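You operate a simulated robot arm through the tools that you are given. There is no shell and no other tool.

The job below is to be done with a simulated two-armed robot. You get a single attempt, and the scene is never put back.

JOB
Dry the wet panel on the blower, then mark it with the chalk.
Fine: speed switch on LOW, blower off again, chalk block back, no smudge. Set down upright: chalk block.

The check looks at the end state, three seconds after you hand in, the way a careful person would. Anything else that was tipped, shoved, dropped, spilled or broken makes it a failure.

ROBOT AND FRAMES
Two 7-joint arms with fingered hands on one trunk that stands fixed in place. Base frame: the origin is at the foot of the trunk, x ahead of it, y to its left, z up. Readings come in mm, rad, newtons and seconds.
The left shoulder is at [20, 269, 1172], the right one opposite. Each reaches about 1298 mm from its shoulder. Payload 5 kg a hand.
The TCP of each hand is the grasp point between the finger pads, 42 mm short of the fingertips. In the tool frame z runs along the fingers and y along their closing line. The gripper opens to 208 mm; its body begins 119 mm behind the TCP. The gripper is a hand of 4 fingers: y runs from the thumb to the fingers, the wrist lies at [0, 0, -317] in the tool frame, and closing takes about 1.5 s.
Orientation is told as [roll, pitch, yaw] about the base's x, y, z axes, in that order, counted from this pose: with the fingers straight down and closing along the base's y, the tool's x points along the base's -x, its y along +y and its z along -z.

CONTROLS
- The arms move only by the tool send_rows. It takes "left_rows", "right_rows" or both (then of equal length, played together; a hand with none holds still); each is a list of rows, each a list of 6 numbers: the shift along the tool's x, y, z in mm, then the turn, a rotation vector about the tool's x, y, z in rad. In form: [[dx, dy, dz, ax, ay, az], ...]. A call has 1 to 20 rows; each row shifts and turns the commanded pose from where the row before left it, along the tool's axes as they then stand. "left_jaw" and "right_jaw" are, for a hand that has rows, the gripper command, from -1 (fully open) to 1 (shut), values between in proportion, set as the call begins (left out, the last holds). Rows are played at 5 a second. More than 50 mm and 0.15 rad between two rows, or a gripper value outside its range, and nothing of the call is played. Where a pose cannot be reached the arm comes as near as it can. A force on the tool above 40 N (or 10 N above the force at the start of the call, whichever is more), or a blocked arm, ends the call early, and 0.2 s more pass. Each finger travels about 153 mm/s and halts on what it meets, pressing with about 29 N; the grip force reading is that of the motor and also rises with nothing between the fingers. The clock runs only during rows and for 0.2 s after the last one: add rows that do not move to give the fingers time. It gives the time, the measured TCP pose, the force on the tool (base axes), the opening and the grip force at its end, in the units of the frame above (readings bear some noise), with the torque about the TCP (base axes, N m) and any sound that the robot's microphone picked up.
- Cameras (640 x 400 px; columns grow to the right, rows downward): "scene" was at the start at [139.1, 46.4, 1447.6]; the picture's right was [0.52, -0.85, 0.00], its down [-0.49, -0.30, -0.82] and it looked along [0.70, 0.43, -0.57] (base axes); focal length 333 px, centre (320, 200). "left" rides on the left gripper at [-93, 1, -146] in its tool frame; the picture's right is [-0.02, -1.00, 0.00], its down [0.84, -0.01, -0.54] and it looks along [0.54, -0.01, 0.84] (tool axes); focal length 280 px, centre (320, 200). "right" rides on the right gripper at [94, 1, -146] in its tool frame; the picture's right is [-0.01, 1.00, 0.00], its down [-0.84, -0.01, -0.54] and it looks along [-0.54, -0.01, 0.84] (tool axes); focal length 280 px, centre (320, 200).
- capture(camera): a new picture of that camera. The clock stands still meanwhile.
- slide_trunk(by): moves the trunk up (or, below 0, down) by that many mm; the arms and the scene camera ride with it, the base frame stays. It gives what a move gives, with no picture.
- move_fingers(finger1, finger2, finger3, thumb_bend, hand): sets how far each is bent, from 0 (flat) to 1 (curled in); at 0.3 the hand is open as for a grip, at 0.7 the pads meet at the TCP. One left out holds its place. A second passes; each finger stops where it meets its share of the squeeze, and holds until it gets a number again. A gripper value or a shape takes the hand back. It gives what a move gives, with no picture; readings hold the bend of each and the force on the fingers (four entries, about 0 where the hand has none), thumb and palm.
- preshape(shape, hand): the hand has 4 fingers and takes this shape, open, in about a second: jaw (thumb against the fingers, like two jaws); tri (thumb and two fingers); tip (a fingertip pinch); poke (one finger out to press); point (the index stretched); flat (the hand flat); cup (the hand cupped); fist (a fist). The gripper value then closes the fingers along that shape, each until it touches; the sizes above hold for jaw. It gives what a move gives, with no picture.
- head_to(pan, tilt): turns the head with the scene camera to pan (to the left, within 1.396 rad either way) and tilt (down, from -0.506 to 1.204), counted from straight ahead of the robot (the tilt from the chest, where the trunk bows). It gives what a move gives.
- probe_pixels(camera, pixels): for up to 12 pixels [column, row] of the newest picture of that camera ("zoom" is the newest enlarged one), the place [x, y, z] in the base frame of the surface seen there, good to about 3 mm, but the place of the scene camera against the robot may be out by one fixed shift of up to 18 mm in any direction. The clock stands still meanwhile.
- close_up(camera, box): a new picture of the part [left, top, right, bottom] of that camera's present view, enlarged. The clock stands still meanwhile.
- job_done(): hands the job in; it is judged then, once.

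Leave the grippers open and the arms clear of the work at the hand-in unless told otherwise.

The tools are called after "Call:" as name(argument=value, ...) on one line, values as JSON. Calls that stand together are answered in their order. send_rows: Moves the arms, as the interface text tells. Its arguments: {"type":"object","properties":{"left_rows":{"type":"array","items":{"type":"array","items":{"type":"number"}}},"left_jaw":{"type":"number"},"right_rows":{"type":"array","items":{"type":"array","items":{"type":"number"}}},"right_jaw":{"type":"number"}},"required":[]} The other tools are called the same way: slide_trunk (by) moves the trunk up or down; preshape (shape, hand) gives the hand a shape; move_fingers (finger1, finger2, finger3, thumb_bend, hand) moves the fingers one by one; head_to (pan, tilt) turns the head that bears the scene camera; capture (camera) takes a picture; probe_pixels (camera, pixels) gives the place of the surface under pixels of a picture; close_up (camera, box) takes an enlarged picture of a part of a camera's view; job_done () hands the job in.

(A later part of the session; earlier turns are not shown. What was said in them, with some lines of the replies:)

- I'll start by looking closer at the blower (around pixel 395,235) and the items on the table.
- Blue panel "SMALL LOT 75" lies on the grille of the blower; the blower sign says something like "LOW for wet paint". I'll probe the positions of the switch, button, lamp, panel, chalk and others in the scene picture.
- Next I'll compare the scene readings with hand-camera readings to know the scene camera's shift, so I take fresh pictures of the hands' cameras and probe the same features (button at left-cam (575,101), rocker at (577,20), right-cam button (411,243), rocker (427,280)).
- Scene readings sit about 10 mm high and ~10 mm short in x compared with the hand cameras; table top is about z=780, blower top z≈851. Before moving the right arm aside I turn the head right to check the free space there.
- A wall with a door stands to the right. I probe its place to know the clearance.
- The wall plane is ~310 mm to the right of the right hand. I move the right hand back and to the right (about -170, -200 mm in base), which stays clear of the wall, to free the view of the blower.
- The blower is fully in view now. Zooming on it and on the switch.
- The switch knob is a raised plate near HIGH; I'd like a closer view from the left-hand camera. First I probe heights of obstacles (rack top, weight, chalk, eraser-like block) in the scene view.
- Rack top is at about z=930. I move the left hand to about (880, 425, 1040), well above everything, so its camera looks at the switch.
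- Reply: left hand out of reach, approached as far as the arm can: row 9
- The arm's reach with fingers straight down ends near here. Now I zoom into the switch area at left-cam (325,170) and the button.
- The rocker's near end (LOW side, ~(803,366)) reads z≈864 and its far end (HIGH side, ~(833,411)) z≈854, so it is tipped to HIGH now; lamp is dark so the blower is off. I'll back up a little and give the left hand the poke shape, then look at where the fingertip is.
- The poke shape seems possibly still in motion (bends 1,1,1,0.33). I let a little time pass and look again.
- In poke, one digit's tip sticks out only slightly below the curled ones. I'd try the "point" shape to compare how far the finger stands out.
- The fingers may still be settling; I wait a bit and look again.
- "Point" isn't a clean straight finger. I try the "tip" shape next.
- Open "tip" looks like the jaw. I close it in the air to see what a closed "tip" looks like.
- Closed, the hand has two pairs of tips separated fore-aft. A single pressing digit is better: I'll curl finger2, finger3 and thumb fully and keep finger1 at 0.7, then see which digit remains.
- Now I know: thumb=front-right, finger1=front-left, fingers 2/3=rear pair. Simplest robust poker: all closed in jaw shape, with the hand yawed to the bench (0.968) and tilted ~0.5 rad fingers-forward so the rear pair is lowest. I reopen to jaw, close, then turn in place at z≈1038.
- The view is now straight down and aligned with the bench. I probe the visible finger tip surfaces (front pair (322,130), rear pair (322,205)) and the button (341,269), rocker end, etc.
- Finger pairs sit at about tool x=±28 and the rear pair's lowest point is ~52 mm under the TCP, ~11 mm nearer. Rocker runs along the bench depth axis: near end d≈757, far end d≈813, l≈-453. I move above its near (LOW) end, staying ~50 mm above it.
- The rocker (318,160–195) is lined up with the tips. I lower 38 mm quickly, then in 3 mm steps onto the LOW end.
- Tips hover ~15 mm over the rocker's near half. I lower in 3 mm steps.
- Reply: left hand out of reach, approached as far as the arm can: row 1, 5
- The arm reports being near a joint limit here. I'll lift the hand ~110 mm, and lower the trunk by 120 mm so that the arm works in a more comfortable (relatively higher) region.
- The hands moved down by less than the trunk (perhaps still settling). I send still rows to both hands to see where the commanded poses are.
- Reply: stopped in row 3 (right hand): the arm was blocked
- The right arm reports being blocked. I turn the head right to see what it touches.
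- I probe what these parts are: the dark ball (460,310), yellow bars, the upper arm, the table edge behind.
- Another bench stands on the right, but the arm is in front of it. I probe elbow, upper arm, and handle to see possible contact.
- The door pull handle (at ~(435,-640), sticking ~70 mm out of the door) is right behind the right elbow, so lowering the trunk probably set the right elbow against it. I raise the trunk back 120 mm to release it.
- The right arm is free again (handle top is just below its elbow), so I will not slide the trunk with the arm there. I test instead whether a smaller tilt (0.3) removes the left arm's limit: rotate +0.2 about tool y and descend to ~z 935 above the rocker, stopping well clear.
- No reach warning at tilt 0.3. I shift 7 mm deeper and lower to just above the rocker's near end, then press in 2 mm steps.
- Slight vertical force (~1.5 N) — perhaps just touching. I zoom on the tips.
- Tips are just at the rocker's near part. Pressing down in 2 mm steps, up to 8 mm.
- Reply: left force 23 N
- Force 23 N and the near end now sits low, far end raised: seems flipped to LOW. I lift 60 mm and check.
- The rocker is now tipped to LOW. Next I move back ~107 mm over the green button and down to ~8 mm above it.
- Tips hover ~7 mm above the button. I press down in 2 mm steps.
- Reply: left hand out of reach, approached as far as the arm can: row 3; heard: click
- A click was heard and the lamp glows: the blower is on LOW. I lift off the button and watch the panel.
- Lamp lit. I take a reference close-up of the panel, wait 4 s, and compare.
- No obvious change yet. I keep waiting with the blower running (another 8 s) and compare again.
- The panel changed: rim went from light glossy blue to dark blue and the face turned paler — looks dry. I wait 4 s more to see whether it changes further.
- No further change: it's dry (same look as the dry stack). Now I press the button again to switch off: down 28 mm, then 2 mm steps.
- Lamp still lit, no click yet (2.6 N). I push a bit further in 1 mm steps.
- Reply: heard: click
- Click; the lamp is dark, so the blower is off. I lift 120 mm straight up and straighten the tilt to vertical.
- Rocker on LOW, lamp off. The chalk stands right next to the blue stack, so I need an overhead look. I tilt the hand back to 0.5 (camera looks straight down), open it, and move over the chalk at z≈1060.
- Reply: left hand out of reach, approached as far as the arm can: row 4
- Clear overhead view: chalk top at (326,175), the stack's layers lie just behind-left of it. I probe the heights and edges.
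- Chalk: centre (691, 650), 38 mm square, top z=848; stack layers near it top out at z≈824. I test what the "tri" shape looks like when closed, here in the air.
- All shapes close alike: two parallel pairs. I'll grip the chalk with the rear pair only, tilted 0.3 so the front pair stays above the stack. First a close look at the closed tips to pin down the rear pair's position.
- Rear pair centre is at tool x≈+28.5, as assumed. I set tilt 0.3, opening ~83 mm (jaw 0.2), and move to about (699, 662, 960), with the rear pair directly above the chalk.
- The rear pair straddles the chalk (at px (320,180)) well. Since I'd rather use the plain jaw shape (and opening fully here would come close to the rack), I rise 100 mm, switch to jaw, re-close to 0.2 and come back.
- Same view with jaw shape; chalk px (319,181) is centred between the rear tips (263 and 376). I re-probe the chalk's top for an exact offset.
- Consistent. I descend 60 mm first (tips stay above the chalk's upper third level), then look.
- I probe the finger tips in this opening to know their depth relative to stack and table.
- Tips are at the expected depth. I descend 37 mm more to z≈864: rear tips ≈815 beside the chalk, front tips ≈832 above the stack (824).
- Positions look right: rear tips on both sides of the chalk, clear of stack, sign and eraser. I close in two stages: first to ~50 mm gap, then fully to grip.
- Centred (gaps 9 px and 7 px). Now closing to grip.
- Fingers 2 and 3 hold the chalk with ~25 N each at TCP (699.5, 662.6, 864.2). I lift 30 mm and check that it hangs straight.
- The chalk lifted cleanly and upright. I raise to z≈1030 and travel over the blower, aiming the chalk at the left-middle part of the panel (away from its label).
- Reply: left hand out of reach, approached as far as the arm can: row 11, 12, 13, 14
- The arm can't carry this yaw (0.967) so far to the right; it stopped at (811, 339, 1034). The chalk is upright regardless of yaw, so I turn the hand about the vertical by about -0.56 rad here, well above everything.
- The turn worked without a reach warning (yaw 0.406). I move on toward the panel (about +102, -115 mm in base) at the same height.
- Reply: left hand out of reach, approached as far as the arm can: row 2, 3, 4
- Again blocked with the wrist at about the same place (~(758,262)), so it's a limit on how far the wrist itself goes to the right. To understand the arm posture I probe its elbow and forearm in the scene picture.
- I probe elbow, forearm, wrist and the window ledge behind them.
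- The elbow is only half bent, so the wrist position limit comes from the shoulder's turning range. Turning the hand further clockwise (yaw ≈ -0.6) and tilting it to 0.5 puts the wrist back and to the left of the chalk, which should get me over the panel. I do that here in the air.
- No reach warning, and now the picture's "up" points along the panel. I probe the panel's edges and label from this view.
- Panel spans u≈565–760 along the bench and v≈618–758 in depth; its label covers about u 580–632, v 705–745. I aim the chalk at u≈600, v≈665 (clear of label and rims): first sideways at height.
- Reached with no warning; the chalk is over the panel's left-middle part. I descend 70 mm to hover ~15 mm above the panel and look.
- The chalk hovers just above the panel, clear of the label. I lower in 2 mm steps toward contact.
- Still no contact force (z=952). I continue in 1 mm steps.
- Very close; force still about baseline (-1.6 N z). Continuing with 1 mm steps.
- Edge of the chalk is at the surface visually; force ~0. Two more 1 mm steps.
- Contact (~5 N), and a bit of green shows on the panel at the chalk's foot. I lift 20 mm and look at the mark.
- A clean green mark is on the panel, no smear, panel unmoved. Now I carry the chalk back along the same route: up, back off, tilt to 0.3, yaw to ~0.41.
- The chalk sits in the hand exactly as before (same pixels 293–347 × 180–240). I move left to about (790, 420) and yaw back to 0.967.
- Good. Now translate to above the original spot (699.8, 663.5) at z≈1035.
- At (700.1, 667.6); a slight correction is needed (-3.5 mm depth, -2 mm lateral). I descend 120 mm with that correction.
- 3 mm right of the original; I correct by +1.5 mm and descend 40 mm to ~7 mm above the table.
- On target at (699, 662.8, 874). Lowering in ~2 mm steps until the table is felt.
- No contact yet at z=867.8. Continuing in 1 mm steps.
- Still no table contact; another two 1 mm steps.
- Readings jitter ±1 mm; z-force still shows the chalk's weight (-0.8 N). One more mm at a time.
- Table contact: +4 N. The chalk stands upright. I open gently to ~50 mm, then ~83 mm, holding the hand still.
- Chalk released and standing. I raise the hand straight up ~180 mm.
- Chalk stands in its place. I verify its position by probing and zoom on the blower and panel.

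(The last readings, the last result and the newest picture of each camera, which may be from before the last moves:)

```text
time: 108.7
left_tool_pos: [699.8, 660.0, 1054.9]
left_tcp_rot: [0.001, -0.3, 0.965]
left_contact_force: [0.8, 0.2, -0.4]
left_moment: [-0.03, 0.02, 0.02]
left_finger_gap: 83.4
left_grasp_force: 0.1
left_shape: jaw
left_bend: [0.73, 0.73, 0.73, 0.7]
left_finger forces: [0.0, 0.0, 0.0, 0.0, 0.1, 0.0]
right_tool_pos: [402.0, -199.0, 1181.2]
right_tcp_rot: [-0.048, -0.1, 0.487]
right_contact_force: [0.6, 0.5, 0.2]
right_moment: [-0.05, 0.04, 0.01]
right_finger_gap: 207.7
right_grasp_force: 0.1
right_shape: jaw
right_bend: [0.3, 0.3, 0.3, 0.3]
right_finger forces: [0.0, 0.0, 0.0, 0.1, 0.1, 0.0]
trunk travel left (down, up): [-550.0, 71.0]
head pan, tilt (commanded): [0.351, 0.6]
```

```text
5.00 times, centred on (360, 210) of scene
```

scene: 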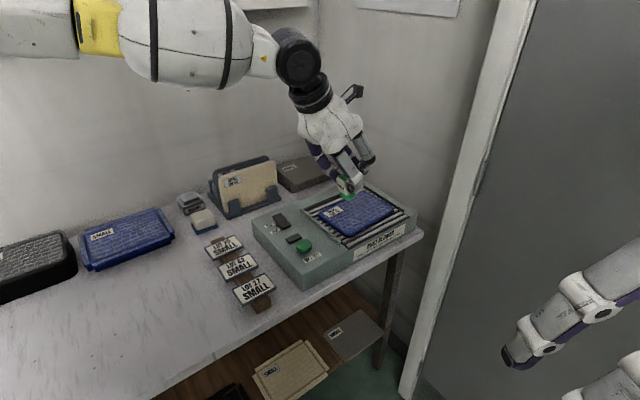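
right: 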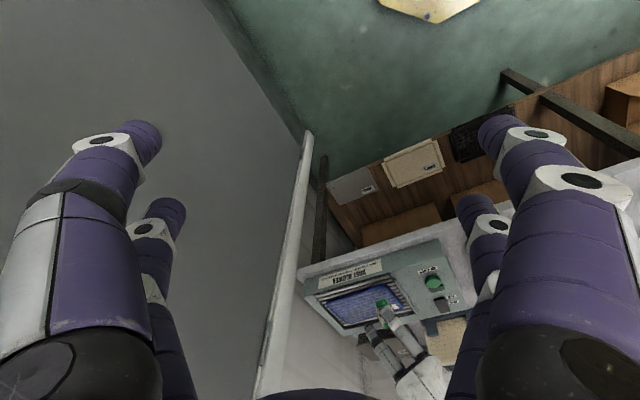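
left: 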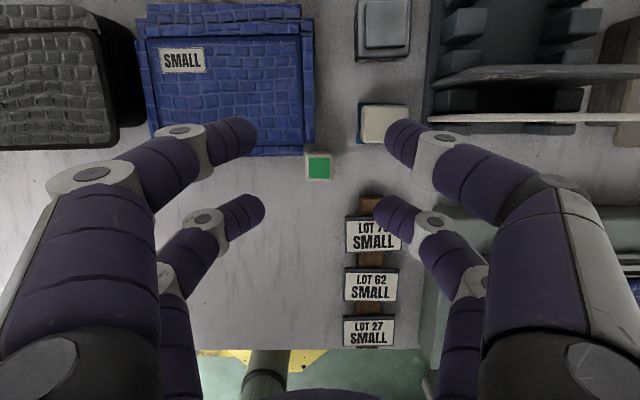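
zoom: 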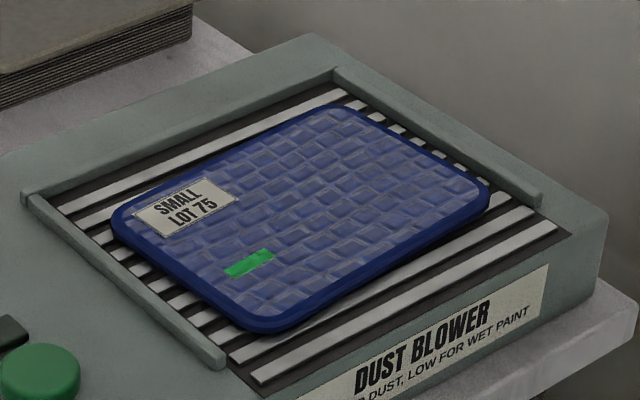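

Everything matches: rocker on LOW, lamp dark, green mark clean, chalk within ~2 mm of its original place. I retreat the left arm to its starting area, straighten it and open the hand fully.

Call:
send_rows(left_rows=[[15.9, 24.6, -30.6, 0, 0, 0], [15.9, 24.6, -30.6, 0, 0, 0], [15.9, 24.6, -30.6, 0, 0, 0], [15.9, 24.6, -30.6, 0, 0, 0], [0, 0, 0, 0, 0.1, 0], [0, 0, 0, 0, 0.1, 0], [0, 0, 0, 0, 0.1, 0], [0, 0, 0, 0, 0, 0.12], [0, 0, 0, 0, 0, 0.12], [0, 0, 0, 0, 0, 0.12], [0, 0, 0, 0, 0, 0.12], [0, 0, 0, 0, 0, 0]])

Call:
send_rows(left_rows=[[0, 0, 0, 0, 0, 0], [0, 0, 0, 0, 0, 0], [0, 0, 0, 0, 0, 0], [0, 0, 0, 0, 0, 0], [0, 0, 0, 0, 0, 0], [0, 0, 0, 0, 0, 0]], left_jaw=-1)

Call:
head_to(pan=0.55, tilt=0.6)

Call:
capture(camera="scene")

```text
time: 111.3
left_tool_pos: [563.3, 636.8, 1150.7]
left_tcp_rot: [0.0, 0.001, 0.484]
left_contact_force: [-0.8, -0.4, -0.2]
left_moment: [0.03, -0.01, 0.0]
left_finger_gap: 82.6
left_grasp_force: 0.0
left_shape: jaw
left_bend: [0.73, 0.73, 0.73, 0.7]
left_finger forces: [0.1, 0.1, 0.1, 0.0, 0.0, 0.0]
right_tool_pos: [402.0, -198.2, 1183.1]
right_tcp_rot: [-0.047, -0.101, 0.487]
right_contact_force: [-0.1, -0.3, -0.5]
right_moment: [0.02, 0.0, 0.0]
right_finger_gap: 207.9
right_grasp_force: 0.1
right_shape: jaw
right_bend: [0.3, 0.3, 0.3, 0.3]
right_finger forces: [0.0, 0.0, 0.1, 0.0, 0.0, 0.0]
trunk travel left (down, up): [-550.0, 71.0]
head pan, tilt (commanded): [0.351, 0.6]
```

```text
time: 112.7
left_tool_pos: [564.4, 638.5, 1149.6]
left_tcp_rot: [0.0, 0.0, 0.486]
left_contact_force: [0.3, -0.1, 0.4]
left_moment: [-0.02, 0.0, -0.02]
left_finger_gap: 208.0
left_grasp_force: 0.1
left_shape: jaw
left_bend: [0.3, 0.3, 0.3, 0.3]
left_finger forces: [0.1, 0.1, 0.1, 0.0, 0.0, 0.1]
right_tool_pos: [402.8, -198.9, 1181.0]
right_tcp_rot: [-0.047, -0.099, 0.488]
right_contact_force: [0.3, -0.3, 0.6]
right_moment: [0.01, 0.03, 0.01]
right_finger_gap: 207.9
right_grasp_force: 0.1
right_shape: jaw
right_bend: [0.3, 0.3, 0.3, 0.3]
right_finger forces: [0.0, 0.0, 0.0, 0.1, 0.0, 0.0]
trunk travel left (down, up): [-550.0, 71.0]
head pan, tilt (commanded): [0.351, 0.6]
```

```text
time: 113.4
left_tool_pos: [565.1, 638.7, 1150.3]
left_tcp_rot: [-0.001, 0.001, 0.484]
left_contact_force: [0.0, -0.1, 0.1]
left_moment: [0.01, 0.01, -0.01]
left_finger_gap: 208.0
left_grasp_force: 0.1
left_shape: jaw
left_bend: [0.3, 0.3, 0.3, 0.3]
left_finger forces: [0.0, 0.0, 0.0, 0.0, 0.0, 0.1]
right_tool_pos: [403.0, -199.5, 1182.4]
right_tcp_rot: [-0.048, -0.099, 0.485]
right_contact_force: [0.4, -0.8, -0.8]
right_moment: [0.01, 0.01, -0.02]
right_finger_gap: 207.9
right_grasp_force: 0.0
right_shape: jaw
right_bend: [0.3, 0.3, 0.3, 0.3]
right_finger forces: [0.0, 0.0, 0.0, 0.1, 0.1, 0.0]
trunk travel left (down, up): [-550.0, 71.0]
head pan, tilt (commanded): [0.55, 0.6]
```

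```text
taken
```

scene: 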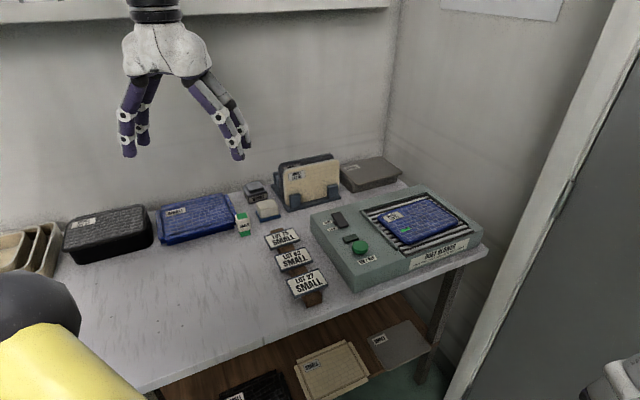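

The scene matches the start apart from the intended changes. One last zoom on the chalk area and the blower before handing in.

Call:
close_up(camera="scene", box=[210, 160, 330, 260])

Call:
close_up(camera="scene", box=[300, 170, 500, 300])

```text
4.00 times, centred on (270, 210) of scene
```

zoom: 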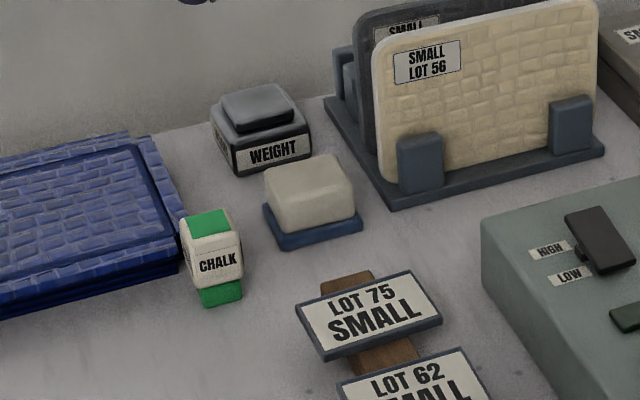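

```text
3.08 times, centred on (400, 235) of scene
```

zoom: 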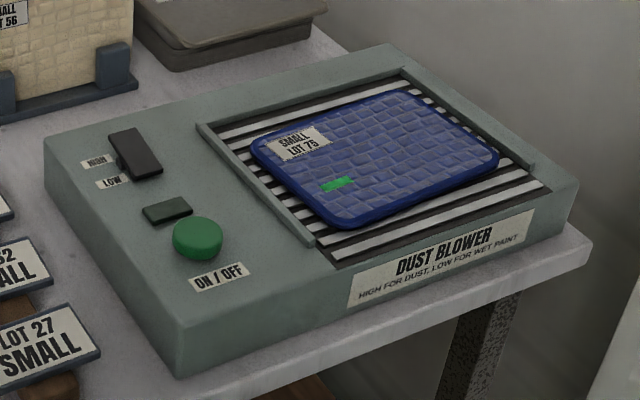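

The panel is dry and has a clean chalk mark. The rocker is on LOW, the blower is off, and the chalk stands upright in its place. Both hands are open and clear, so I hand in.

Call:
job_done()

```text
The job is handed in.
```

I dried the wet panel on the blower, marked it with the chalk and handed the job in. I haven't seen the check's verdict.

- **Speed switch:** I moved it from HIGH to LOW before starting the blower, and it is still on LOW.
- **Blower:** It ran for about 20 seconds, until the panel stopped looking wet. I switched it off again, with a click and the lamp dark.
- **Mark:** There is one small green rectangle on the panel, clear of the label. I saw no smudge, and the panel looked unmoved.
- **Chalk block:** It stands upright, about 2 mm from where it started.
- **Arms:** Both grippers are open and clear of the work.

When I lowered the trunk partway through, the right arm was blocked, most likely by its elbow resting on the door handle. I raised the trunk again at once. The door looked unchanged afterwards, but I didn't check the handle up close. The final pictures of the bench showed nothing else tipped or moved.
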